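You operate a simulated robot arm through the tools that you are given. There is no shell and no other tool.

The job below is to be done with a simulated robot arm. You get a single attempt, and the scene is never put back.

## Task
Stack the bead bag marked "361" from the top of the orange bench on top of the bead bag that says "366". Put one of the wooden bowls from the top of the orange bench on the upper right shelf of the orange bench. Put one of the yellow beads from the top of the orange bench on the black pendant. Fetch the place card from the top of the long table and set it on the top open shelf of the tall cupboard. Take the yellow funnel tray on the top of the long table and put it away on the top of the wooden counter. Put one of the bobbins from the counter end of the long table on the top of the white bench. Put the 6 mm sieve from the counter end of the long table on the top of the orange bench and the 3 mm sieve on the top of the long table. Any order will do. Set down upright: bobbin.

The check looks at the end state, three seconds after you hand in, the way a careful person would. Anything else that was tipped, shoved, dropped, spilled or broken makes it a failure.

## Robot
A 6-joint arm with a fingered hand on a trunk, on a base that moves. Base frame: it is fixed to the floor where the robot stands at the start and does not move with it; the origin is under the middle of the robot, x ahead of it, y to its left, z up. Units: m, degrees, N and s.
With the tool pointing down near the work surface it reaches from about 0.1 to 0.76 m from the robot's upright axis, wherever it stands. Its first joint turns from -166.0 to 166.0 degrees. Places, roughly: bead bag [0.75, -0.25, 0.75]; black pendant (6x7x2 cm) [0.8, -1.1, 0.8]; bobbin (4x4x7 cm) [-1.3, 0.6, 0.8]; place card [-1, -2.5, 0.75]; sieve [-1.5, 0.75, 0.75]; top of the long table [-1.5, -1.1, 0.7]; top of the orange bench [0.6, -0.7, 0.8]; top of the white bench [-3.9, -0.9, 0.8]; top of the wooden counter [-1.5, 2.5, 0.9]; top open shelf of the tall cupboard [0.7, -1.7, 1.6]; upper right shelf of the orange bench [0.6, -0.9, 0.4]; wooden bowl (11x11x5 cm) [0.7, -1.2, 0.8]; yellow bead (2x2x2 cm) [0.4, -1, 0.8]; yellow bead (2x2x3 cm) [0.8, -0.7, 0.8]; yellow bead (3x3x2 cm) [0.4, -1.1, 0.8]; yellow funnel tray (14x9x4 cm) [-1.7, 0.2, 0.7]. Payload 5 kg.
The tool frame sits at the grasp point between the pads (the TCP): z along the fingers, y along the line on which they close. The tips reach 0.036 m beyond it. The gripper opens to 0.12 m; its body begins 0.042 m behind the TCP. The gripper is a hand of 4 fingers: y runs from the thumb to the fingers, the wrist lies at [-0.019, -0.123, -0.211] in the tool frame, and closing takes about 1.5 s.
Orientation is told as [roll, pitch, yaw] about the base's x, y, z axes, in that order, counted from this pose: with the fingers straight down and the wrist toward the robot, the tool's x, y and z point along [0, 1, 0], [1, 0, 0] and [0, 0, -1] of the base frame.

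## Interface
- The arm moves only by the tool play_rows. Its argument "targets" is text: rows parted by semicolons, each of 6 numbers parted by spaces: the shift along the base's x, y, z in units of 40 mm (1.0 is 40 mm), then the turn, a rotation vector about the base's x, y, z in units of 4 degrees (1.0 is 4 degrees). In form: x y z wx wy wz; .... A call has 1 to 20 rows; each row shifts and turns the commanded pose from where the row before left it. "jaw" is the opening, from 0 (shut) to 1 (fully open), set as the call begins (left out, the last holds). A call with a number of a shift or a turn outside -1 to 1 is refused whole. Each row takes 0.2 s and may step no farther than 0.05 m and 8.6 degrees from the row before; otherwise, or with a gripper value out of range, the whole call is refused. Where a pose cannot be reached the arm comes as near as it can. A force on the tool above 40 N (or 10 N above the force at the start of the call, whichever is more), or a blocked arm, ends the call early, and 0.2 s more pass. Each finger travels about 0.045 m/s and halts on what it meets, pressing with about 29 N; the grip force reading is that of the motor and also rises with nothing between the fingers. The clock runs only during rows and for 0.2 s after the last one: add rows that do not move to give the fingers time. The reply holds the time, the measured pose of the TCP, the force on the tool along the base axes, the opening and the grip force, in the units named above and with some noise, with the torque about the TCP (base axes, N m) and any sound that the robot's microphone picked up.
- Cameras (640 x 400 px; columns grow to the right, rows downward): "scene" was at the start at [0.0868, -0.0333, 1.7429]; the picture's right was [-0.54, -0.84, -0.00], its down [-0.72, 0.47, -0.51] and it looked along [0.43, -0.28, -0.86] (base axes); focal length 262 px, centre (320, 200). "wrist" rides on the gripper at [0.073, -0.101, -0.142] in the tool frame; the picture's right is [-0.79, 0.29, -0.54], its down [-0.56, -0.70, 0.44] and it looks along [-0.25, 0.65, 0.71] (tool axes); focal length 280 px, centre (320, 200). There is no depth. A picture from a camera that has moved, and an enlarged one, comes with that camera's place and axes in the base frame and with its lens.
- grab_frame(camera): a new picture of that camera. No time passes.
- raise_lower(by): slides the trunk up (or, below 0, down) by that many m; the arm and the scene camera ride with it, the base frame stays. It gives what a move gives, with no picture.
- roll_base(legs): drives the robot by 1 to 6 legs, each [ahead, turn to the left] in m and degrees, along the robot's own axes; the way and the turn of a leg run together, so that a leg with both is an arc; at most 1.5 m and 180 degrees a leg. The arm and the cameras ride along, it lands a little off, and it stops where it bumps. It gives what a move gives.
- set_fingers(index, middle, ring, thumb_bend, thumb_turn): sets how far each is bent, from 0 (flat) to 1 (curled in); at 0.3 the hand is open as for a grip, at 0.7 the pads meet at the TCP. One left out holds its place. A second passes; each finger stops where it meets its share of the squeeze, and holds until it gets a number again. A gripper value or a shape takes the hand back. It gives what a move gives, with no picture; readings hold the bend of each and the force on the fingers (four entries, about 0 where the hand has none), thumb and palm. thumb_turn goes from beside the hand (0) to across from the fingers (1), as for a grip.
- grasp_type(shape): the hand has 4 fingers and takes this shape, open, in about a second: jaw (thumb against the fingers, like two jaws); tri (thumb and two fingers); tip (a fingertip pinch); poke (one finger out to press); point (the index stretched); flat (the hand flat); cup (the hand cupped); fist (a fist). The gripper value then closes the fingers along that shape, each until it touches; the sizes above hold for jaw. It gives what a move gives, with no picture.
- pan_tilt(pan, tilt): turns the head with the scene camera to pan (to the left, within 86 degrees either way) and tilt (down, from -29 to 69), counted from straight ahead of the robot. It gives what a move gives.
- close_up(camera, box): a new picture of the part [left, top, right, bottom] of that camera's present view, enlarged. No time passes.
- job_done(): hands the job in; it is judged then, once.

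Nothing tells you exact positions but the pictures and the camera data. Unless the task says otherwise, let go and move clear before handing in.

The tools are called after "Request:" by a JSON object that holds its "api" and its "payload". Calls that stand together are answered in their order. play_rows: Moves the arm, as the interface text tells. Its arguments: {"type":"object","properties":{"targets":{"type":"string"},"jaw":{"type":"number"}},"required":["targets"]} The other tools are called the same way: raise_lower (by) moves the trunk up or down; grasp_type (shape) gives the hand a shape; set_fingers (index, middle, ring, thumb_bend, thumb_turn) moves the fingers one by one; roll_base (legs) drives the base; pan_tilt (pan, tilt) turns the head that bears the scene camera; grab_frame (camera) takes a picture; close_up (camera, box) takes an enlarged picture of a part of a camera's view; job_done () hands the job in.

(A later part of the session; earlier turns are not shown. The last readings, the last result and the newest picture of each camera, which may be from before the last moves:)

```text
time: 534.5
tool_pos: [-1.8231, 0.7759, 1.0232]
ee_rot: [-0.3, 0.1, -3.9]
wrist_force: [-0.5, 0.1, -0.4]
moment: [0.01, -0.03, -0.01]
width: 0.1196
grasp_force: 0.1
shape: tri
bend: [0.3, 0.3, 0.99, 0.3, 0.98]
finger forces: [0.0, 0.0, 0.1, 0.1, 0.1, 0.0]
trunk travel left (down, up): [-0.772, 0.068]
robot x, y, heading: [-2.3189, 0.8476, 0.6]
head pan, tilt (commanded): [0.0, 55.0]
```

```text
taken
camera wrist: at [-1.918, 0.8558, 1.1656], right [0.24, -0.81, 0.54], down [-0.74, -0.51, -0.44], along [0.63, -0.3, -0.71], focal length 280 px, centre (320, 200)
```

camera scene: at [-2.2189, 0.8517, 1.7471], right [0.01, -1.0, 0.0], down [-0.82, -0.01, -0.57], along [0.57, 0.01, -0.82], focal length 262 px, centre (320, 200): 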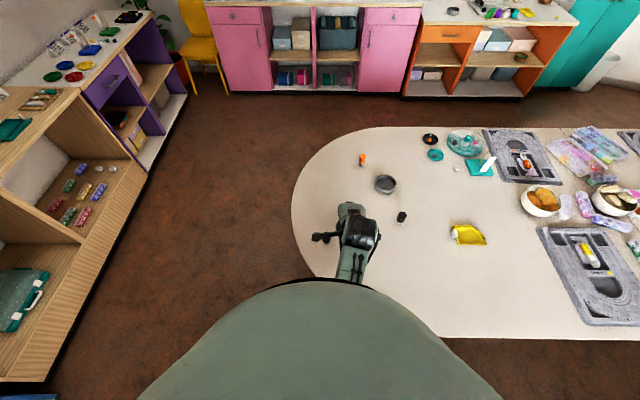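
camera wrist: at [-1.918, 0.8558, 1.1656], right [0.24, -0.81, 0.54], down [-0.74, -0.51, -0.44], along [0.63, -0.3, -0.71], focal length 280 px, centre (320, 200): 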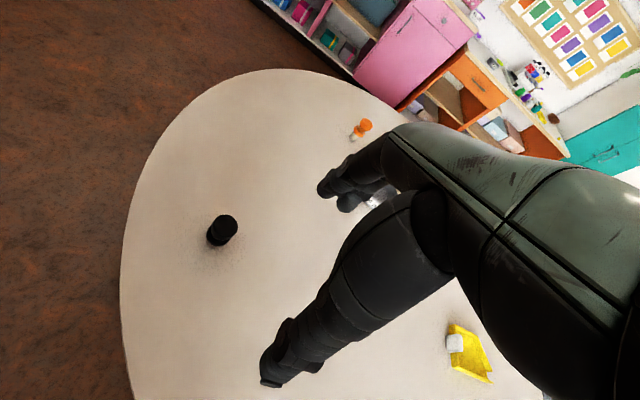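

Request:
{"api": "close_up", "payload": {"camera": "wrist", "box": [180, 190, 280, 270]}}

Request:
{"api": "close_up", "payload": {"camera": "wrist", "box": [420, 300, 540, 400]}}

```text
5.00 times, centred on (230, 230) of wrist
camera zoom: at [-1.918, 0.8558, 1.1656], right [0.24, -0.81, 0.54], down [-0.74, -0.51, -0.44], along [0.63, -0.3, -0.71], focal length 1402 px, centre (770, 50)
```

zoom: 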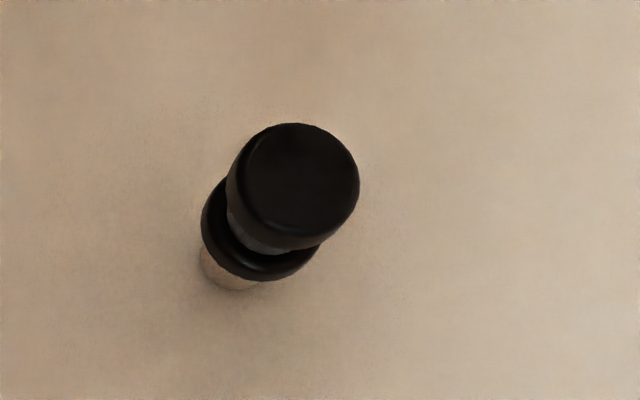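

```text
4.00 times, centred on (480, 350) of wrist
camera zoom: at [-1.918, 0.8558, 1.1656], right [0.24, -0.81, 0.54], down [-0.74, -0.51, -0.44], along [0.63, -0.3, -0.71], focal length 1122 px, centre (-320, -400)
```

zoom: 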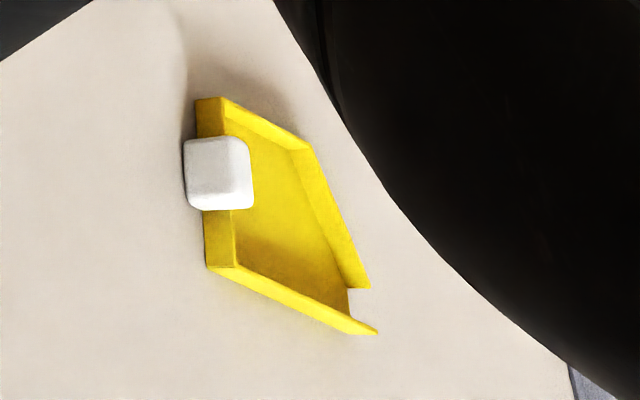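

The bobbin's axis is at about (-1.7355, 0.829), 7 cm tall with a wide knob on top. Moving above it with the three-finger grip partly open.

Request:
{"api": "play_rows", "payload": {"targets": "0.735 0.507 -0.6 0 0 0;0.735 0.507 -0.9 0 0 0;0.735 0.507 -0.9 0 0 0;0 0 -0.4 0 0 0;0 0 0 0 0 0", "jaw": 0.65}}

Request:
{"api": "grab_frame", "payload": {"camera": "wrist"}}

Request:
{"api": "close_up", "payload": {"camera": "wrist", "box": [220, 180, 380, 320]}}

```text
refused: row 2 steps farther than a row can; nothing moved
```

```text
taken
camera wrist: at [-1.918, 0.8558, 1.1656], right [0.24, -0.81, 0.54], down [-0.74, -0.51, -0.44], along [0.63, -0.3, -0.71], focal length 280 px, centre (320, 200)
```

wrist: 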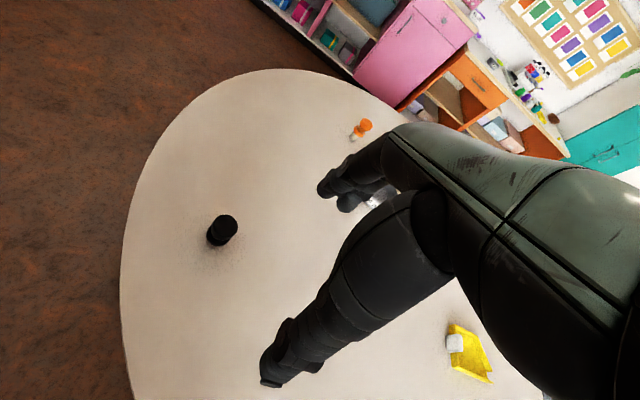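

```text
2.86 times, centred on (300, 250) of wrist
camera zoom: at [-1.918, 0.8558, 1.1656], right [0.24, -0.81, 0.54], down [-0.74, -0.51, -0.44], along [0.63, -0.3, -0.71], focal length 801 px, centre (377, 57)
```

zoom: 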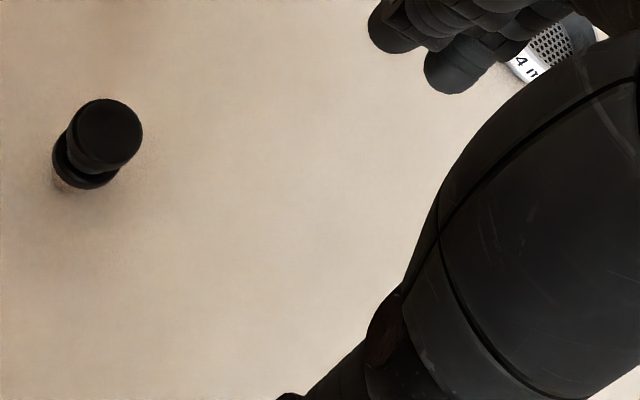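

That step was slightly too long, so I'll repeat it with smaller rows.

Request:
{"api": "play_rows", "payload": {"targets": "0.55 0.38 -0.6 0 0 0;0.55 0.38 -0.6 0 0 0;0.55 0.38 -0.6 0 0 0;0.55 0.38 -0.6 0 0 0;0 0 -0.5 0 0 0;0 0 0 0 0 0", "jaw": 0.65}}

Request:
{"api": "grab_frame", "payload": {"camera": "wrist"}}

Request:
{"api": "close_up", "payload": {"camera": "wrist", "box": [220, 180, 380, 320]}}

```text
time: 535.9
tool_pos: [-1.7371, 0.8332, 0.9066]
ee_rot: [-0.2, 0.1, -3.9]
wrist_force: [1.0, -0.5, -0.9]
moment: [0.03, -0.01, -0.02]
width: 0.0783
grasp_force: 0.1
shape: tri
bend: [0.73, 0.39, 0.99, 0.62, 1.0]
finger forces: [0.0, 0.0, 0.1, 0.0, 0.1, 0.0]
trunk travel left (down, up): [-0.772, 0.068]
robot x, y, heading: [-2.3222, 0.8463, 0.9]
head pan, tilt (commanded): [0.0, 55.0]
```

```text
taken
camera wrist: at [-1.8325, 0.914, 1.0491], right [0.24, -0.81, 0.54], down [-0.74, -0.51, -0.44], along [0.63, -0.3, -0.71], focal length 280 px, centre (320, 200)
```

wrist: 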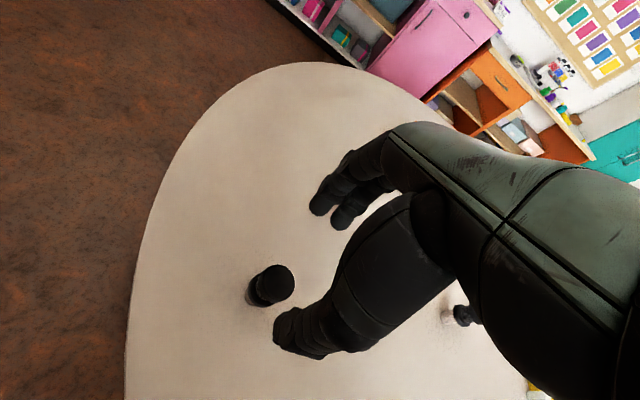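

```text
2.86 times, centred on (300, 250) of wrist
camera zoom: at [-1.8325, 0.914, 1.0491], right [0.24, -0.81, 0.54], down [-0.74, -0.51, -0.44], along [0.63, -0.3, -0.71], focal length 801 px, centre (377, 57)
```

zoom: 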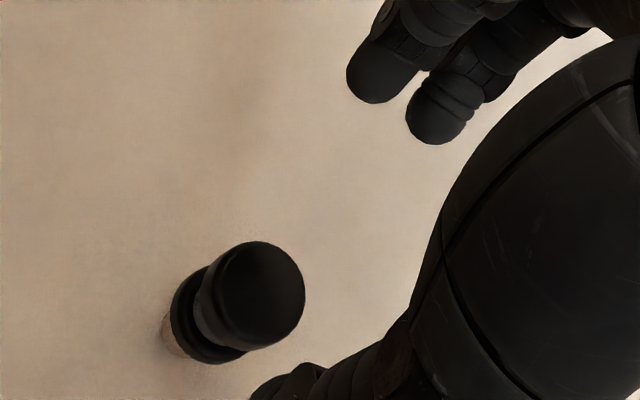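

Request:
{"api": "play_rows", "payload": {"targets": "0.08 0.1 -0.5 0 0 0;0 0 -0.6 0 0 0;0 0 -0.6 0 0 0;0 0 0 0 0 0"}}

Request:
{"api": "close_up", "payload": {"camera": "wrist", "box": [220, 180, 380, 320]}}

```text
time: 536.9
tool_pos: [-1.7313, 0.8391, 0.8388]
ee_rot: [-0.2, 0.0, -3.8]
wrist_force: [-0.2, -0.2, 1.4]
moment: [-0.02, -0.04, 0.0]
width: 0.0782
grasp_force: 0.0
shape: tri
bend: [0.73, 0.39, 0.99, 0.62, 1.0]
finger forces: [0.0, 0.0, 0.1, 0.0, 0.0, 0.0]
trunk travel left (down, up): [-0.772, 0.068]
robot x, y, heading: [-2.3243, 0.848, 0.7]
head pan, tilt (commanded): [0.0, 55.0]
```

```text
2.86 times, centred on (300, 250) of wrist
camera zoom: at [-1.827, 0.9189, 0.981], right [0.24, -0.81, 0.54], down [-0.74, -0.51, -0.44], along [0.63, -0.3, -0.71], focal length 801 px, centre (377, 57)
```

zoom: 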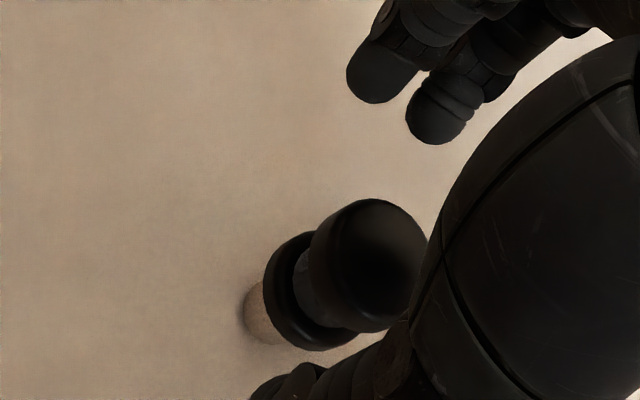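

Request:
{"api": "play_rows", "payload": {"targets": "-0.08 0 -0.4 0 0 0;0 0 -0.4 0 0 0;0 0 -0.25 0 0 0;0 0 0 0 0 0"}}

Request:
{"api": "grab_frame", "payload": {"camera": "wrist"}}

Request:
{"api": "close_up", "payload": {"camera": "wrist", "box": [240, 150, 440, 350]}}

```text
time: 537.9
tool_pos: [-1.7352, 0.8395, 0.7966]
ee_rot: [-0.2, 0.0, -3.9]
wrist_force: [0.2, 0.5, 0.9]
moment: [0.03, 0.02, -0.04]
width: 0.0782
grasp_force: 0.1
shape: tri
bend: [0.73, 0.39, 0.99, 0.62, 1.0]
finger forces: [0.0, 0.0, 0.0, 0.0, 0.0, 0.1]
trunk travel left (down, up): [-0.772, 0.068]
robot x, y, heading: [-2.3205, 0.8452, 0.8]
head pan, tilt (commanded): [0.0, 55.0]
```

```text
taken
camera wrist: at [-1.8298, 0.9202, 0.9389], right [0.24, -0.81, 0.54], down [-0.74, -0.51, -0.44], along [0.63, -0.3, -0.71], focal length 280 px, centre (320, 200)
```

wrist: 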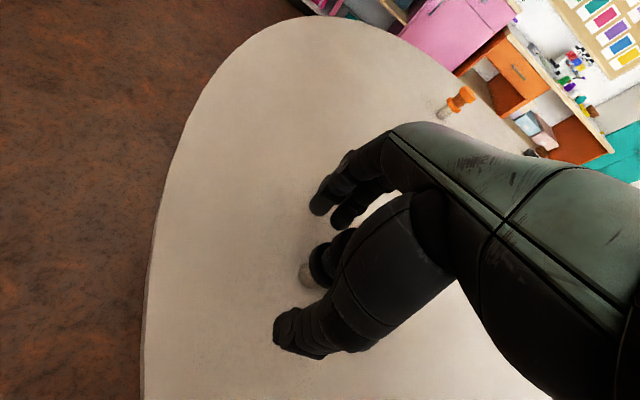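

```text
2.00 times, centred on (340, 250) of wrist
camera zoom: at [-1.8298, 0.9202, 0.9389], right [0.24, -0.81, 0.54], down [-0.74, -0.51, -0.44], along [0.63, -0.3, -0.71], focal length 561 px, centre (280, 100)
```

zoom: 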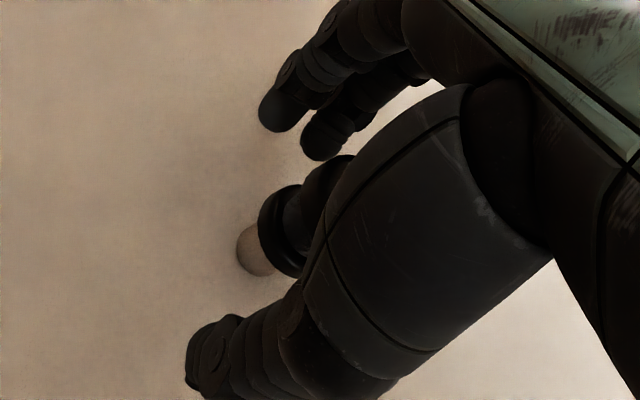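

The bobbin stands between thumb and fingers. Closing.

Request:
{"api": "play_rows", "payload": {"targets": "0 0 0 0 0 0;0 0 0 0 0 0;0 0 0 0 0 0;0 0 0 0 0 0;0 0 0 0 0 0;0 0 0 0 0 0;0 0 0 0 0 0", "jaw": 0.15}}

Request:
{"api": "close_up", "payload": {"camera": "wrist", "box": [240, 150, 440, 350]}}

```text
time: 539.5
tool_pos: [-1.735, 0.8397, 0.7971]
ee_rot: [-0.2, 0.1, -3.9]
wrist_force: [-1.1, -0.7, -1.0]
moment: [-0.02, -0.01, 0.0]
width: 0.0125
grasp_force: 28.7
shape: tri
bend: [0.7, 0.59, 0.99, 0.76, 1.0]
finger forces: [0.1, 12.3, 8.0, 0.1, 22.2, 0.0]
trunk travel left (down, up): [-0.772, 0.068]
robot x, y, heading: [-2.3231, 0.8452, 0.7]
head pan, tilt (commanded): [0.0, 55.0]
```

```text
2.00 times, centred on (340, 250) of wrist
camera zoom: at [-1.8299, 0.9203, 0.9388], right [0.24, -0.81, 0.54], down [-0.74, -0.51, -0.44], along [0.63, -0.3, -0.71], focal length 561 px, centre (280, 100)
```

zoom: 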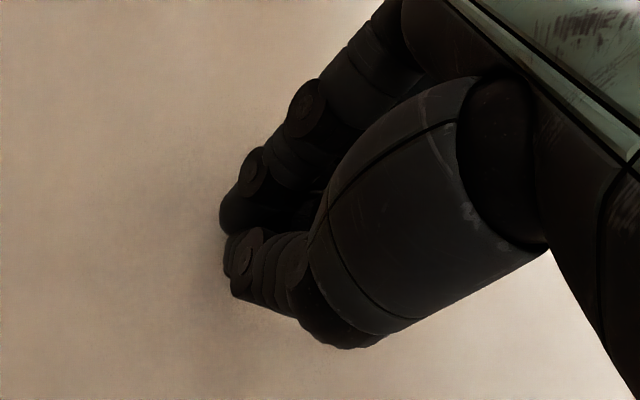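

Only the middle finger, the curled ring finger and the thumb are bearing, with the index closed beside the bobbin. I'll reopen and re-centre for a cleaner grip.

Request:
{"api": "play_rows", "payload": {"targets": "0 0 0 0 0 0;0 0 0 0 0 0;0 0 0 0 0 0;0 0 0 0 0 0;0 0 0 0 0 0;0 0 0 0 0 0", "jaw": 0.7}}

Request:
{"api": "grab_frame", "payload": {"camera": "wrist"}}

Request:
{"api": "close_up", "payload": {"camera": "wrist", "box": [240, 150, 440, 350]}}

Request:
{"api": "close_up", "payload": {"camera": "scene", "box": [290, 170, 430, 290]}}

```text
time: 540.9
tool_pos: [-1.7353, 0.8391, 0.7961]
ee_rot: [-0.2, 0.0, -3.9]
wrist_force: [-0.6, -1.5, 0.6]
moment: [0.02, 0.0, 0.01]
width: 0.0833
grasp_force: 0.2
shape: tri
bend: [0.73, 0.38, 0.99, 0.59, 0.99]
finger forces: [0.0, 0.0, 0.0, 0.0, 0.0, 0.0]
trunk travel left (down, up): [-0.772, 0.068]
robot x, y, heading: [-2.3202, 0.8459, 0.5]
head pan, tilt (commanded): [0.0, 55.0]
```

```text
taken
camera wrist: at [-1.8298, 0.9203, 0.9389], right [0.24, -0.81, 0.54], down [-0.74, -0.51, -0.44], along [0.63, -0.3, -0.71], focal length 280 px, centre (320, 200)
```

wrist: 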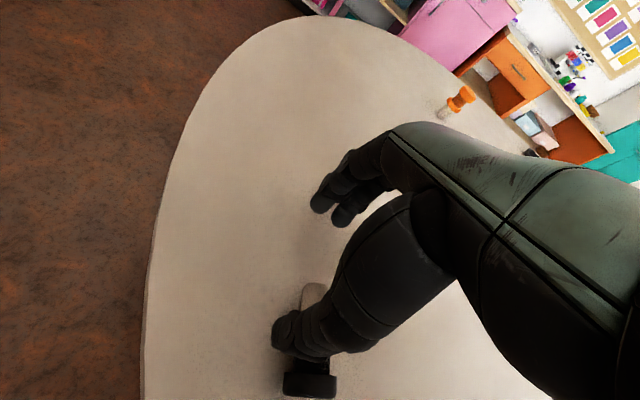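

```text
2.00 times, centred on (340, 250) of wrist
camera zoom: at [-1.8298, 0.9203, 0.9389], right [0.24, -0.81, 0.54], down [-0.74, -0.51, -0.44], along [0.63, -0.3, -0.71], focal length 561 px, centre (280, 100)
```

zoom: 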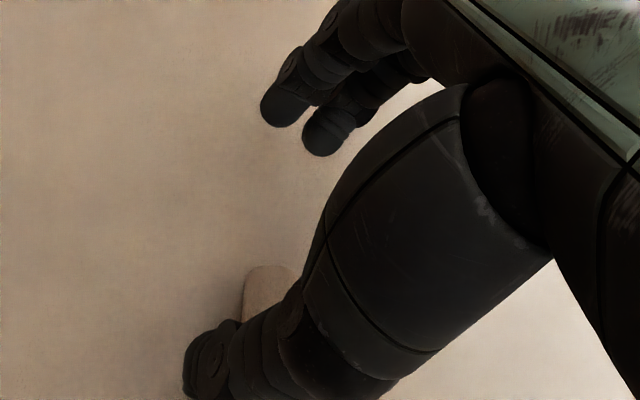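

```text
3.33 times, centred on (360, 230) of scene
camera zoom: at [-2.2189, 0.8518, 1.747], right [0.01, -1.0, 0.0], down [-0.82, -0.01, -0.57], along [0.57, 0.01, -0.82], focal length 874 px, centre (187, 100)
```

zoom: 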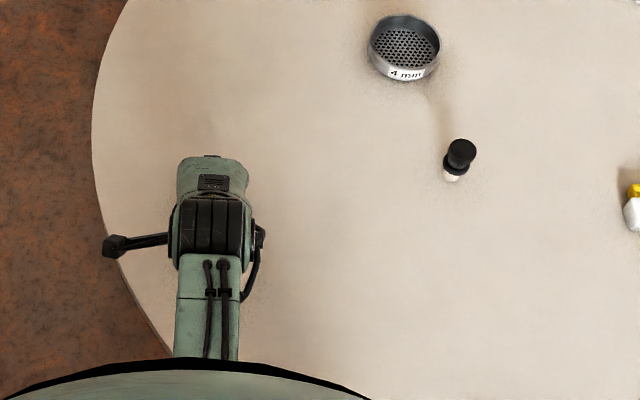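

The bobbin got tipped over onto its side during the closing. I'll rise carefully and look, since I'll have to pick this same one up and stand it upright at its destination.

Request:
{"api": "play_rows", "payload": {"targets": "0 0 0.15 0 0 0;0 0 0.3 0 0 0;0 0 0.5 0 0 0;0 0 0.7 0 0 0;0 0 0.8 0 0 0;0 0 0.8 0 0 0"}}

Request:
{"api": "grab_frame", "payload": {"camera": "wrist"}}

Request:
{"api": "grab_frame", "payload": {"camera": "scene"}}

```text
time: 542.3
tool_pos: [-1.7364, 0.8398, 0.9278]
ee_rot: [-0.2, 0.2, -3.8]
wrist_force: [1.9, -0.6, -0.6]
moment: [0.02, 0.03, -0.03]
width: 0.0836
grasp_force: 0.0
shape: tri
bend: [0.73, 0.37, 0.99, 0.59, 0.99]
finger forces: [0.0, 0.0, 0.0, 0.0, 0.0, 0.1]
trunk travel left (down, up): [-0.772, 0.068]
robot x, y, heading: [-2.3238, 0.8461, 0.8]
head pan, tilt (commanded): [0.0, 55.0]
```

```text
taken
camera wrist: at [-1.8318, 0.9207, 1.0715], right [0.24, -0.81, 0.54], down [-0.74, -0.51, -0.44], along [0.63, -0.3, -0.72], focal length 280 px, centre (320, 200)
```

wrist: 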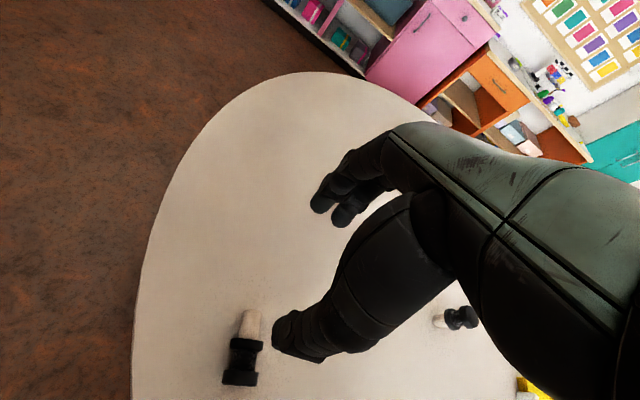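

```text
taken
camera scene: at [-2.219, 0.8519, 1.747], right [0.01, -1.0, 0.0], down [-0.82, -0.01, -0.57], along [0.57, 0.01, -0.82], focal length 262 px, centre (320, 200)
```

scene: 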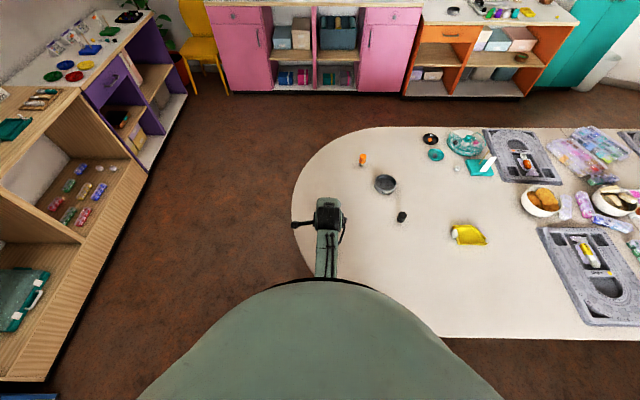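

The bobbin lies on its side, stem pointing away from me: stem tip (-1.746, 0.829), knob end (-1.81, 0.813). My plan is to grip it across its axis with a forward lean, turn the hand 180° about the vertical in the air, then tilt forward so the stem points down. First I'll turn the hand to line up with it.

Request:
{"api": "play_rows", "payload": {"targets": "0 0 0 0 0 -1;0 0 0 0 0 -1;0 0 0 0 0 -1;0 0 0 0 0 -1;0 0 0 0 0 -1;0 0 0 0 0 -1;0 0 0 0 0 -1;0 0 0 0 0 -1;0 0 0 0 0 -1;0 0 0 0 0 -1;0 0 0 0 0 -1;0 0 0 0 0 -1;0 0 0 0 0 -1;0 0 0 0 0 -1;0 0 0 0 0 -1;0 0 0 0 0 -1;0 0 0 0 0 -1;0 0 0 0 0 -1;0 0 0 0 0 -0.1"}}

Request:
{"api": "play_rows", "payload": {"targets": "-0.2 -0.1 -0.3 0.237 -0.972 0;-0.2 -0.1 -0.3 0.237 -0.972 0;-0.2 -0.1 -0.3 0.237 -0.972 0;-0.2 -0.1 -0.3 0.237 -0.972 0;-0.2 -0.1 -0.3 0.237 -0.972 0;0 0 0 0 0 0"}}

Request:
{"api": "grab_frame", "payload": {"camera": "wrist"}}

Request:
{"api": "close_up", "payload": {"camera": "scene", "box": [270, 170, 410, 290]}}

```text
time: 546.3
tool_pos: [-1.7347, 0.8397, 0.9266]
ee_rot: [-0.2, 0.1, -76.3]
wrist_force: [-0.5, -0.4, 0.3]
moment: [0.02, -0.01, 0.03]
width: 0.0837
grasp_force: 0.0
shape: tri
bend: [0.73, 0.37, 0.99, 0.59, 0.99]
finger forces: [0.1, 0.1, 0.1, 0.1, 0.1, 0.1]
trunk travel left (down, up): [-0.772, 0.068]
robot x, y, heading: [-2.3226, 0.85, 0.7]
head pan, tilt (commanded): [0.0, 55.0]
```

```text
time: 547.7
tool_pos: [-1.7752, 0.8198, 0.8662]
ee_rot: [20.1, 0.1, -76.2]
wrist_force: [0.1, -0.2, 0.6]
moment: [0.03, 0.03, -0.01]
width: 0.0838
grasp_force: 0.0
shape: tri
bend: [0.73, 0.37, 0.99, 0.59, 0.99]
finger forces: [0.0, 0.0, 0.0, 0.0, 0.1, 0.1]
trunk travel left (down, up): [-0.772, 0.068]
robot x, y, heading: [-2.3225, 0.8454, 0.3]
head pan, tilt (commanded): [0.0, 55.0]
```

```text
taken
camera wrist: at [-1.7792, 0.9234, 1.0243], right [-0.83, -0.5, 0.24], down [-0.53, 0.59, -0.61], along [0.16, -0.63, -0.76], focal length 280 px, centre (320, 200)
```

wrist: 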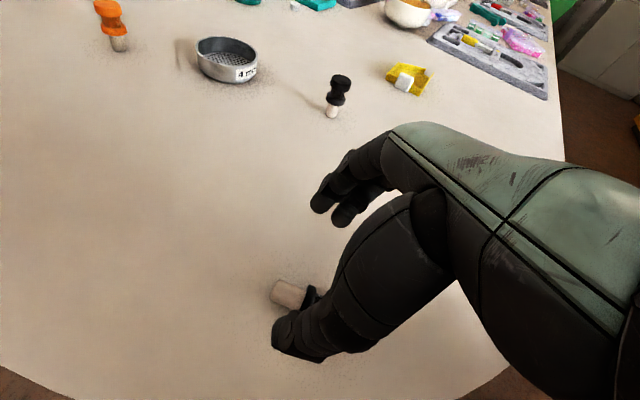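

```text
3.33 times, centred on (340, 230) of scene
camera zoom: at [-2.2182, 0.852, 1.747], right [0.01, -1.0, 0.0], down [-0.82, -0.01, -0.57], along [0.57, 0.01, -0.82], focal length 874 px, centre (253, 100)
```

zoom: 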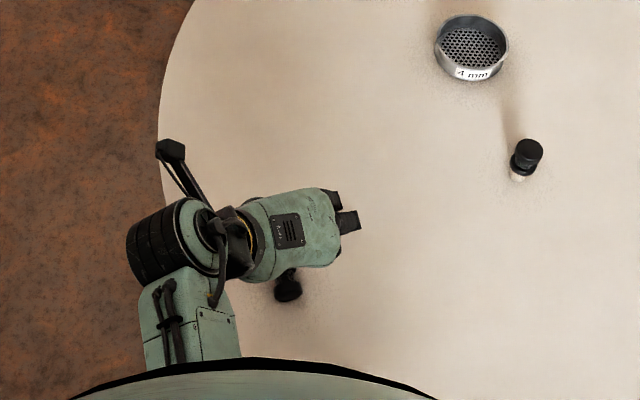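

Request:
{"api": "close_up", "payload": {"camera": "wrist", "box": [240, 180, 400, 370]}}

```text
2.11 times, centred on (320, 275) of wrist
camera zoom: at [-1.7792, 0.9234, 1.0243], right [-0.83, -0.5, 0.24], down [-0.53, 0.59, -0.61], along [0.16, -0.63, -0.76], focal length 590 px, centre (320, 42)
```

zoom: 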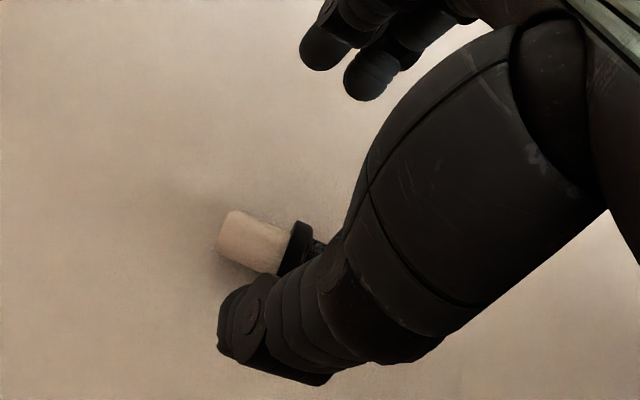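

The stem is 2 cm thick and about 3 cm long, and the flange lies at about (-1.776, 0.821). I'll lower onto it so index and thumb take the flange and the middle finger the knob.

Request:
{"api": "play_rows", "payload": {"targets": "-0.27 -0.03 -0.4 0 0 0;0 0 -0.4 0 0 0;0 0 -0.4 0 0 0;0 0 -0.4 0 0 0;0 0 0 0 0 0"}}

Request:
{"api": "close_up", "payload": {"camera": "wrist", "box": [240, 180, 400, 370]}}

```text
time: 548.9
tool_pos: [-1.7869, 0.8192, 0.8021]
ee_rot: [19.8, 0.2, -76.3]
wrist_force: [-0.1, 0.4, -0.4]
moment: [-0.03, 0.0, 0.0]
width: 0.0841
grasp_force: 0.0
shape: tri
bend: [0.73, 0.37, 0.99, 0.59, 0.99]
finger forces: [0.0, 0.1, 0.0, 0.0, 0.0, 0.0]
trunk travel left (down, up): [-0.772, 0.068]
robot x, y, heading: [-2.3209, 0.8478, 0.7]
head pan, tilt (commanded): [0.0, 55.0]
```

```text
2.11 times, centred on (320, 275) of wrist
camera zoom: at [-1.7913, 0.9226, 0.9607], right [-0.83, -0.5, 0.24], down [-0.53, 0.59, -0.61], along [0.16, -0.63, -0.76], focal length 590 px, centre (320, 42)
```

zoom: 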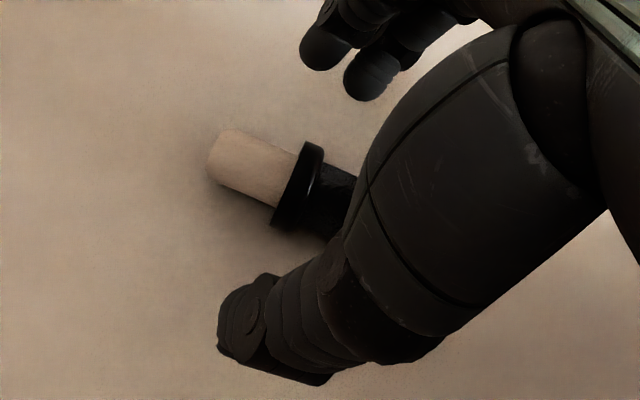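

Request:
{"api": "play_rows", "payload": {"targets": "0 0 -0.2 0 0 0;0 0 -0.15 0 0 0;0 0 0 0 0 0"}}

Request:
{"api": "close_up", "payload": {"camera": "wrist", "box": [240, 180, 400, 370]}}

```text
time: 549.7
tool_pos: [-1.7868, 0.8188, 0.7894]
ee_rot: [19.9, 0.0, -76.2]
wrist_force: [0.0, -0.2, 0.7]
moment: [0.03, 0.05, 0.0]
width: 0.0838
grasp_force: 0.0
shape: tri
bend: [0.73, 0.37, 0.99, 0.59, 0.99]
finger forces: [0.0, 0.0, 0.0, 0.1, 0.0, 0.0]
trunk travel left (down, up): [-0.772, 0.068]
robot x, y, heading: [-2.3199, 0.8485, 0.8]
head pan, tilt (commanded): [0.0, 55.0]
```

```text
2.11 times, centred on (320, 275) of wrist
camera zoom: at [-1.7908, 0.9229, 0.9476], right [-0.83, -0.5, 0.24], down [-0.53, 0.59, -0.61], along [0.16, -0.63, -0.76], focal length 590 px, centre (320, 42)
```

zoom: 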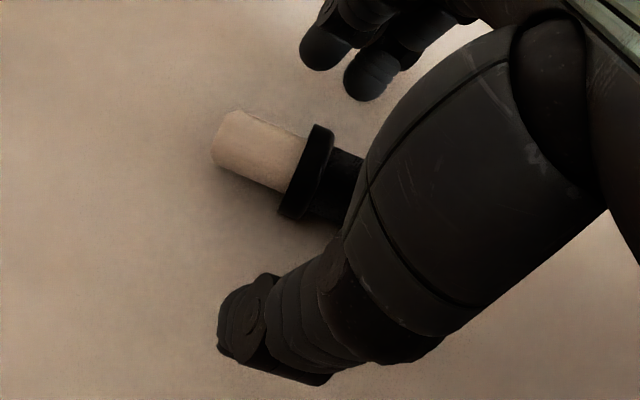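

Well placed around the flange. Closing.

Request:
{"api": "play_rows", "payload": {"targets": "0 0 0 0 0 0;0 0 0 0 0 0;0 0 0 0 0 0;0 0 0 0 0 0;0 0 0 0 0 0;0 0 0 0 0 0;0 0 0 0 0 0", "jaw": 0.12}}

Request:
{"api": "close_up", "payload": {"camera": "wrist", "box": [240, 180, 400, 370]}}

```text
time: 551.3
tool_pos: [-1.7865, 0.8186, 0.7896]
ee_rot: [19.9, 0.1, -76.2]
wrist_force: [0.3, 1.5, 1.2]
moment: [0.05, 0.0, -0.03]
width: 0.021
grasp_force: 29.1
shape: tri
bend: [0.72, 0.59, 1.0, 0.75, 1.0]
finger forces: [10.9, 12.6, 0.0, 0.0, 25.2, 0.0]
trunk travel left (down, up): [-0.772, 0.068]
robot x, y, heading: [-2.3206, 0.8468, 0.8]
head pan, tilt (commanded): [0.0, 55.0]
```

```text
2.11 times, centred on (320, 275) of wrist
camera zoom: at [-1.7907, 0.923, 0.948], right [-0.83, -0.5, 0.24], down [-0.53, 0.59, -0.61], along [0.16, -0.63, -0.76], focal length 590 px, centre (320, 42)
```

zoom: 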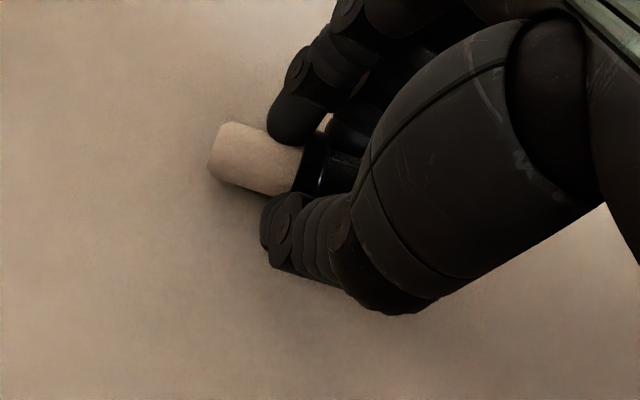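

Index, middle and thumb all bear on it evenly. Lifting slowly.

Request:
{"api": "play_rows", "payload": {"targets": "0 0 0.1 0 0 0;0 0 0.15 0 0 0;0 0 0.2 0 0 0;0 0 0.3 0 0 0;0 0 0.5 0 0 0;0 0 0 0 0 0"}}

Request:
{"api": "grab_frame", "payload": {"camera": "wrist"}}

Request:
{"api": "close_up", "payload": {"camera": "wrist", "box": [240, 180, 400, 370]}}

```text
time: 552.7
tool_pos: [-1.7865, 0.8201, 0.8374]
ee_rot: [19.8, 0.2, -76.1]
wrist_force: [-0.5, -0.6, 0.0]
moment: [-0.01, -0.01, -0.04]
width: 0.0205
grasp_force: 29.2
shape: tri
bend: [0.72, 0.59, 1.0, 0.75, 1.0]
finger forces: [11.1, 13.7, 0.0, 0.0, 24.0, 0.0]
trunk travel left (down, up): [-0.772, 0.068]
robot x, y, heading: [-2.3224, 0.8461, 0.6]
head pan, tilt (commanded): [0.0, 55.0]
```

```text
taken
camera wrist: at [-1.7891, 0.924, 0.9971], right [-0.83, -0.5, 0.24], down [-0.53, 0.59, -0.6], along [0.16, -0.63, -0.76], focal length 280 px, centre (320, 200)
```

wrist: 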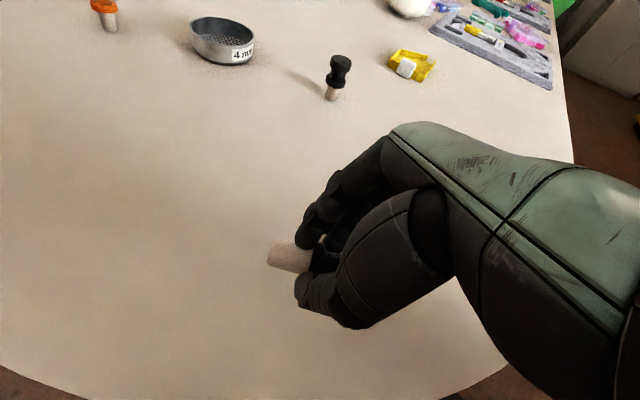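

```text
2.11 times, centred on (320, 275) of wrist
camera zoom: at [-1.7891, 0.924, 0.9971], right [-0.83, -0.5, 0.24], down [-0.53, 0.59, -0.6], along [0.16, -0.63, -0.76], focal length 590 px, centre (320, 42)
```

zoom: 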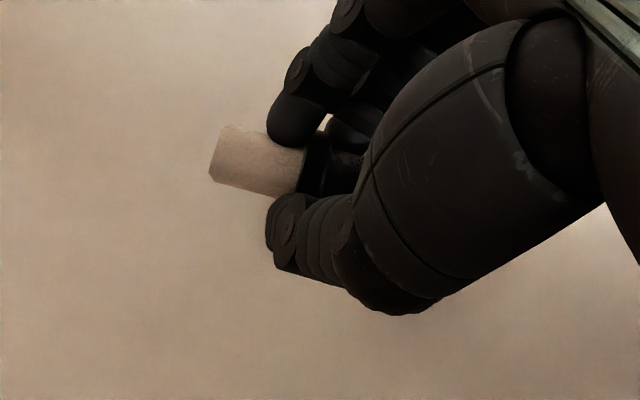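

The bobbin is held with the stem sticking out. Now raising, levelling the hand, and turning it 180° about the vertical so the stem comes round toward me.

Request:
{"api": "play_rows", "payload": {"targets": "0 0 0.8 0 0 0;0 0 0.8 0 0 0;0 0 0.8 0 0 0;0 0 0.8 0 0 0;0 0 0.4 0 0 0;0 0 0 -0.237 0.965 0;0 0 0 -0.237 0.965 0;0 0 0 -0.237 0.965 0;0 0 0 -0.237 0.965 0;0 0 0 -0.237 0.965 0;0 0 0 0 0 1;0 0 0 0 0 1;0 0 0 0 0 1;0 0 0 0 0 1;0 0 0 0 0 1;0 0 0 0 0 1;0 0 0 0 0 1;0 0 0 0 0 1;0 0 0 0 0 1;0 0 0 0 0 1"}}

Request:
{"api": "play_rows", "payload": {"targets": "0 0 0 0 0 1;0 0 0 0 0 1;0 0 0 0 0 1;0 0 0 0 0 1;0 0 0 0 0 1;0 0 0 0 0 1;0 0 0 0 0 1;0 0 0 0 0 1;0 0 0 0 0 1;0 0 0 0 0 1;0 0 0 0 0 1;0 0 0 0 0 1;0 0 0 0 0 1;0 0 0 0 0 1;0 0 0 0 0 1;0 0 0 0 0 1;0 0 0 0 0 1;0 0 0 0 0 1;0 0 0 0 0 1;0 0 0 0 0 1"}}

Request:
{"api": "play_rows", "payload": {"targets": "0 0 0 0 0 1;0 0 0 0 0 1;0 0 0 0 0 1;0 0 0 0 0 1;0 0 0 0 0 1;0 0 0 0 0 1;0 0 0 0 0 1;0 0 0 0 0 1;0 0 0 0 0 1;0 0 0 0 0 1;0 0 0 0 0 1;0 0 0 0 0 1"}}

Request:
{"api": "grab_frame", "payload": {"camera": "wrist"}}

Request:
{"api": "grab_frame", "payload": {"camera": "scene"}}

```text
time: 556.9
tool_pos: [-1.786, 0.8196, 0.9816]
ee_rot: [0.0, 0.1, -36.2]
wrist_force: [0.6, 0.5, -0.6]
moment: [-0.01, -0.01, 0.0]
width: 0.0202
grasp_force: 28.8
shape: tri
bend: [0.72, 0.58, 1.0, 0.75, 1.0]
finger forces: [11.9, 15.1, 0.0, 0.0, 23.9, 0.1]
trunk travel left (down, up): [-0.772, 0.068]
robot x, y, heading: [-2.3231, 0.8502, 0.7]
head pan, tilt (commanded): [0.0, 55.0]
```

```text
time: 561.1
tool_pos: [-1.7852, 0.8185, 0.9827]
ee_rot: [0.0, 0.1, 43.8]
wrist_force: [0.1, 0.1, -1.4]
moment: [0.03, 0.03, -0.03]
width: 0.0201
grasp_force: 28.8
shape: tri
bend: [0.72, 0.58, 1.0, 0.75, 1.0]
finger forces: [12.1, 15.4, 0.1, 0.0, 23.8, 0.0]
trunk travel left (down, up): [-0.772, 0.068]
robot x, y, heading: [-2.3216, 0.8489, 0.8]
head pan, tilt (commanded): [0.0, 55.0]
```

```text
time: 563.7
tool_pos: [-1.7813, 0.8217, 0.9761]
ee_rot: [-0.1, -0.1, 91.7]
wrist_force: [0.3, 0.1, -0.7]
moment: [0.03, 0.05, -0.02]
width: 0.0203
grasp_force: 29.1
shape: tri
bend: [0.72, 0.58, 1.0, 0.75, 1.0]
finger forces: [12.2, 15.5, 0.1, 0.1, 23.7, 0.0]
out of reach, approached as far as the arm can: row 12
trunk travel left (down, up): [-0.772, 0.068]
robot x, y, heading: [-2.3246, 0.8463, 0.7]
head pan, tilt (commanded): [0.0, 55.0]
```

```text
taken
camera wrist: at [-1.8505, 0.7201, 1.1181], right [0.78, 0.31, 0.54], down [0.58, -0.68, -0.44], along [0.23, 0.66, -0.71], focal length 280 px, centre (320, 200)
```

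wrist: 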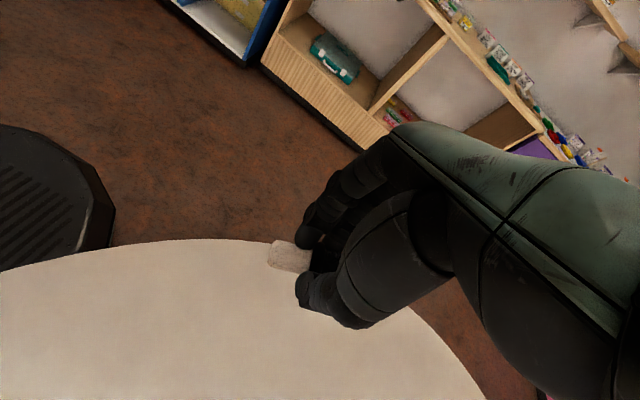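

```text
taken
camera scene: at [-2.218, 0.852, 1.747], right [0.01, -1.0, 0.0], down [-0.82, -0.01, -0.57], along [0.57, 0.01, -0.82], focal length 262 px, centre (320, 200)
```

scene: 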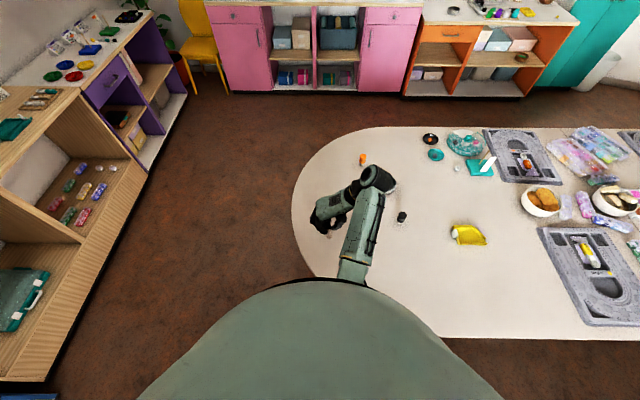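

The stem now points toward me. Tilting the hand forward 70° so the stem swings down.

Request:
{"api": "play_rows", "payload": {"targets": "0 0 0.2 0 -1 0;0 0 0.2 0 -1 0;0 0 0.2 0 -1 0;0 0 0.2 0 -1 0;0 0 0.2 0 -1 0;0 0 0 0 -1 0;0 0 0 0 -1 0;0 0 0 0 -1 0;0 0 0 0 -1 0;0 0 0 0 -1 0;0 0 0 0 -1 0;0 0 0 0 -1 0;0 0 0 0 -1 0;0 0 0 0 -1 0;0 0 0 0 -1 0;0 0 0 0 -1 0;0 0 0 0 -1 0;0 0 0 0 -0.5 0"}}

Request:
{"api": "grab_frame", "payload": {"camera": "wrist"}}

Request:
{"api": "close_up", "payload": {"camera": "scene", "box": [260, 130, 440, 290]}}

```text
time: 567.5
tool_pos: [-1.7815, 0.8213, 1.0155]
ee_rot: [-70.0, 1.7, 90.5]
wrist_force: [-0.9, 0.5, -0.6]
moment: [0.01, 0.0, -0.03]
width: 0.0204
grasp_force: 29.5
shape: tri
bend: [0.72, 0.58, 1.0, 0.75, 1.0]
finger forces: [13.1, 16.2, 0.1, 0.0, 23.7, 0.1]
trunk travel left (down, up): [-0.772, 0.068]
robot x, y, heading: [-2.3201, 0.8486, 0.6]
head pan, tilt (commanded): [0.0, 55.0]
```

```text
taken
camera wrist: at [-1.939, 0.7192, 0.9993], right [-0.24, 0.31, 0.92], down [0.61, -0.68, 0.4], along [0.75, 0.66, -0.03], focal length 280 px, centre (320, 200)
```

wrist: 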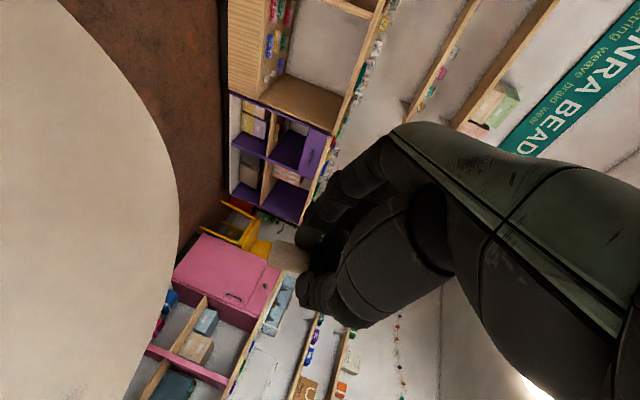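

```text
2.50 times, centred on (350, 210) of scene
camera zoom: at [-2.2189, 0.8518, 1.747], right [0.01, -1.0, 0.0], down [-0.82, -0.01, -0.57], along [0.57, 0.01, -0.82], focal length 656 px, centre (245, 175)
```

zoom: 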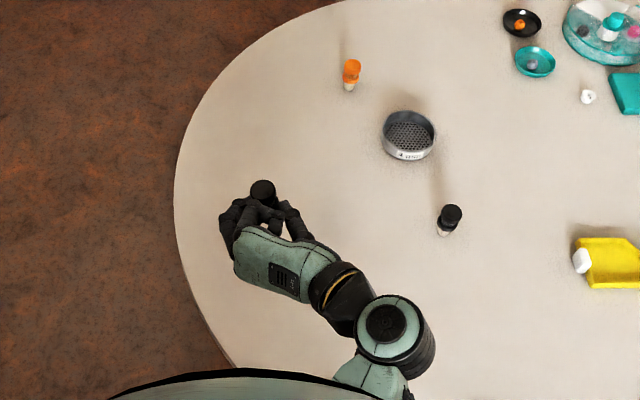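

Request:
{"api": "close_up", "payload": {"camera": "wrist", "box": [230, 190, 390, 330]}}

Request:
{"api": "close_up", "payload": {"camera": "scene", "box": [300, 180, 380, 250]}}

```text
2.86 times, centred on (310, 260) of wrist
camera zoom: at [-1.939, 0.7192, 0.9993], right [-0.24, 0.31, 0.92], down [0.61, -0.68, 0.4], along [0.75, 0.66, -0.03], focal length 801 px, centre (349, 29)
```

zoom: 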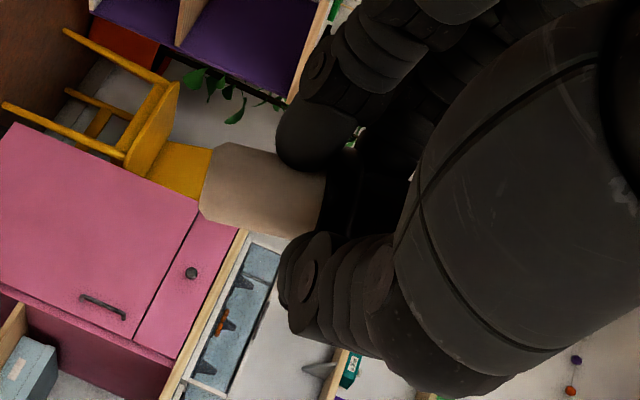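

```text
5.71 times, centred on (340, 215) of scene
camera zoom: at [-2.2189, 0.8518, 1.747], right [0.01, -1.0, 0.0], down [-0.82, -0.01, -0.57], along [0.57, 0.01, -0.82], focal length 1499 px, centre (206, 114)
```

zoom: 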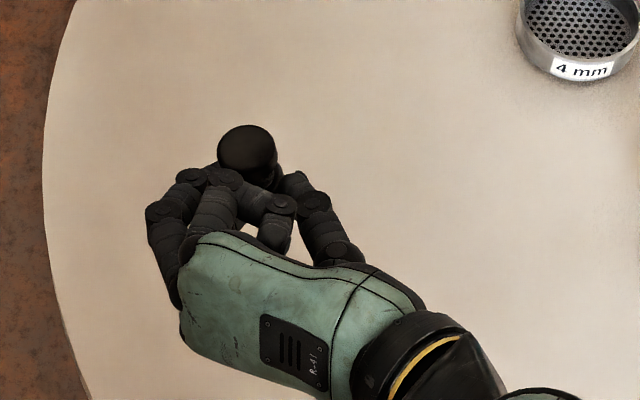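

Request:
{"api": "close_up", "payload": {"camera": "wrist", "box": [270, 220, 350, 280]}}

Request:
{"api": "close_up", "payload": {"camera": "scene", "box": [315, 190, 355, 220]}}

```text
6.67 times, centred on (310, 250) of wrist
camera zoom: at [-1.939, 0.7192, 0.9993], right [-0.24, 0.31, 0.92], down [0.61, -0.68, 0.4], along [0.75, 0.66, -0.03], focal length 1869 px, centre (387, -133)
```

zoom: 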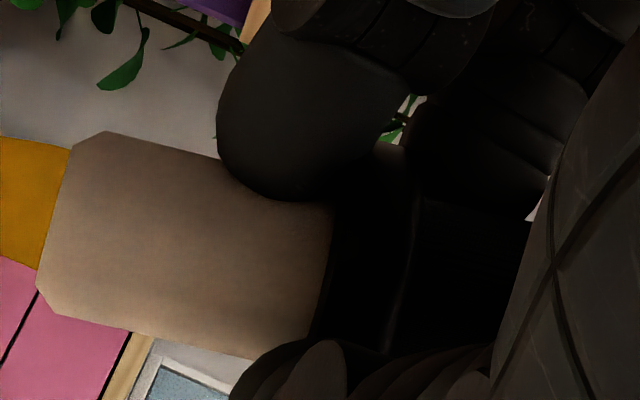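

```text
13.33 times, centred on (335, 205) of scene
camera zoom: at [-2.2189, 0.8518, 1.747], right [0.01, -1.0, 0.0], down [-0.82, -0.01, -0.57], along [0.57, 0.01, -0.82], focal length 3498 px, centre (120, 133)
```

zoom: 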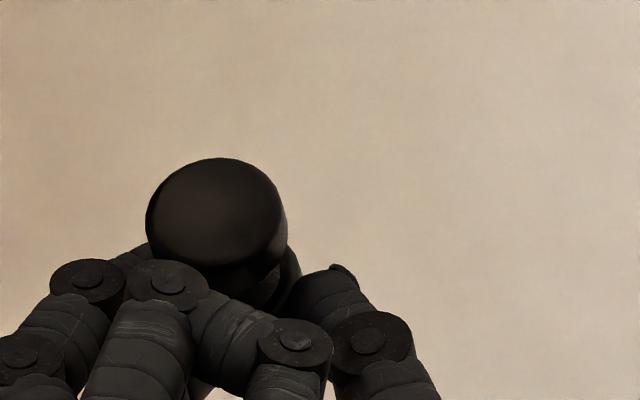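

The bobbin now hangs stem-down, but leans about 12° to the right. I'll roll the hand to straighten it and re-measure.

Request:
{"api": "play_rows", "payload": {"targets": "0 0 0 1 0 0;0 0 0 1 0 0;0 0 0 1 0 0;0 0 0 0 0 0"}}

Request:
{"api": "close_up", "payload": {"camera": "wrist", "box": [270, 220, 350, 280]}}

Request:
{"api": "close_up", "payload": {"camera": "scene", "box": [315, 190, 355, 220]}}

```text
time: 568.5
tool_pos: [-1.7808, 0.8207, 1.0172]
ee_rot: [-70.0, -10.4, 90.4]
wrist_force: [0.4, -0.4, 0.5]
moment: [0.0, 0.02, 0.01]
width: 0.0204
grasp_force: 28.4
shape: tri
bend: [0.72, 0.58, 1.0, 0.75, 1.0]
finger forces: [13.3, 16.2, 0.0, 0.0, 23.9, 0.1]
trunk travel left (down, up): [-0.772, 0.068]
robot x, y, heading: [-2.3186, 0.8458, 1.0]
head pan, tilt (commanded): [0.0, 55.0]
```

```text
6.67 times, centred on (310, 250) of wrist
camera zoom: at [-1.9386, 0.7245, 0.9788], right [-0.24, 0.11, 0.96], down [0.61, -0.75, 0.24], along [0.75, 0.65, 0.11], focal length 1869 px, centre (387, -133)
```

zoom: 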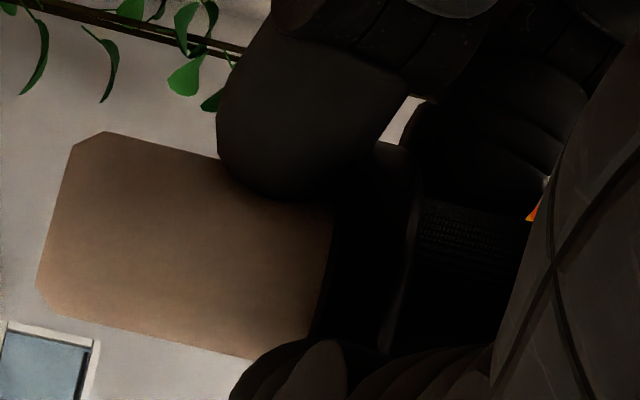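

```text
13.33 times, centred on (335, 205) of scene
camera zoom: at [-2.2189, 0.8518, 1.747], right [0.01, -1.0, 0.0], down [-0.82, -0.01, -0.57], along [0.57, 0.01, -0.82], focal length 3498 px, centre (120, 133)
```

zoom: 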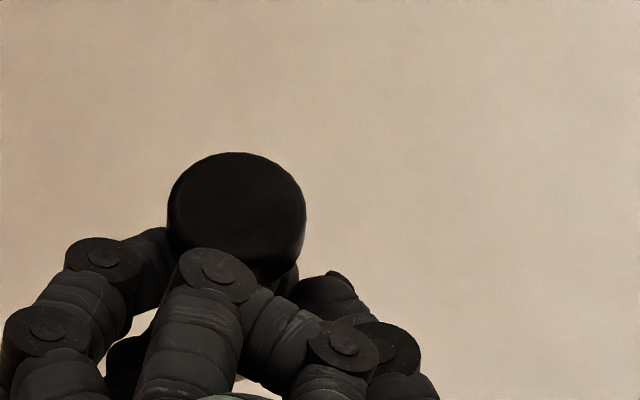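

In the wrist view the stem is now vertical, but the scene view shows the top leaning forward about 13° and slightly left. Adjusting both.

Request:
{"api": "play_rows", "payload": {"targets": "0 0 0 0.4 -0.9 0;0 0 0 0.4 -0.9 0;0 0 0 0.4 -0.9 0;0 0 0 0 0 0"}}

Request:
{"api": "grab_frame", "payload": {"camera": "wrist"}}

Request:
{"api": "close_up", "payload": {"camera": "wrist", "box": [270, 220, 350, 280]}}

Request:
{"api": "close_up", "payload": {"camera": "scene", "box": [315, 190, 355, 220]}}

```text
time: 569.5
tool_pos: [-1.781, 0.8222, 1.0178]
ee_rot: [-81.3, -14.7, 93.1]
wrist_force: [-0.1, 0.3, 0.2]
moment: [0.0, -0.02, -0.01]
width: 0.0201
grasp_force: 28.9
shape: tri
bend: [0.72, 0.58, 1.0, 0.75, 1.0]
finger forces: [13.4, 16.3, 0.0, 0.1, 23.8, 0.0]
trunk travel left (down, up): [-0.772, 0.068]
robot x, y, heading: [-2.3225, 0.8485, 0.9]
head pan, tilt (commanded): [0.0, 55.0]
```

```text
taken
camera wrist: at [-1.9278, 0.7295, 0.9415], right [-0.42, 0.04, 0.91], down [0.56, -0.77, 0.29], along [0.71, 0.63, 0.3], focal length 280 px, centre (320, 200)
```

wrist: 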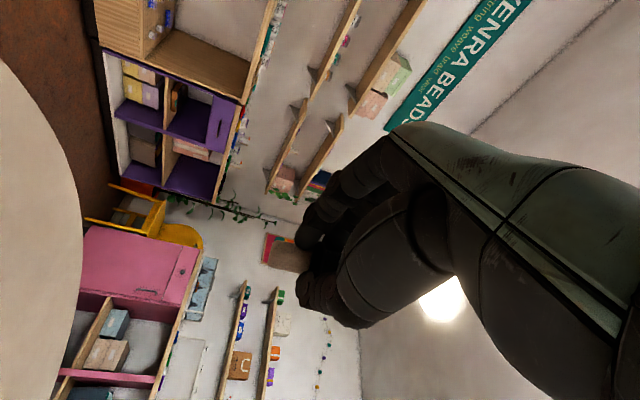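

```text
6.67 times, centred on (310, 250) of wrist
camera zoom: at [-1.9278, 0.7295, 0.9415], right [-0.42, 0.04, 0.91], down [0.56, -0.77, 0.29], along [0.71, 0.63, 0.3], focal length 1869 px, centre (387, -133)
```

zoom: 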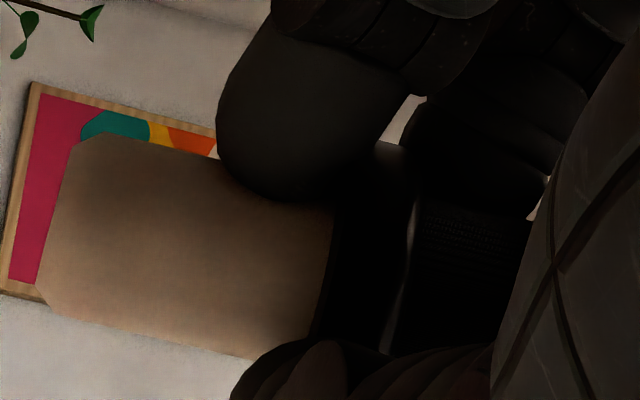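

```text
13.33 times, centred on (335, 205) of scene
camera zoom: at [-2.2189, 0.8518, 1.747], right [0.01, -1.0, 0.0], down [-0.82, -0.01, -0.57], along [0.57, 0.01, -0.82], focal length 3498 px, centre (120, 133)
```

zoom: 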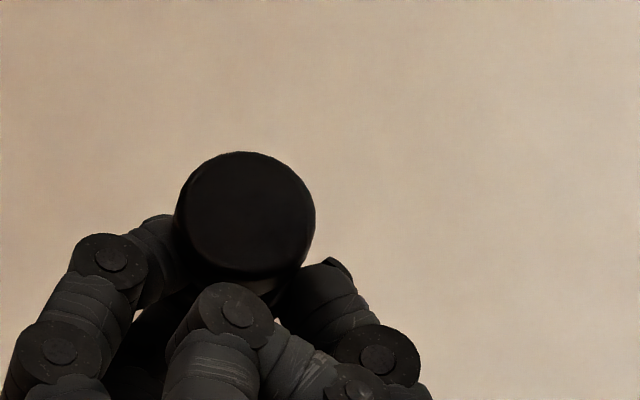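

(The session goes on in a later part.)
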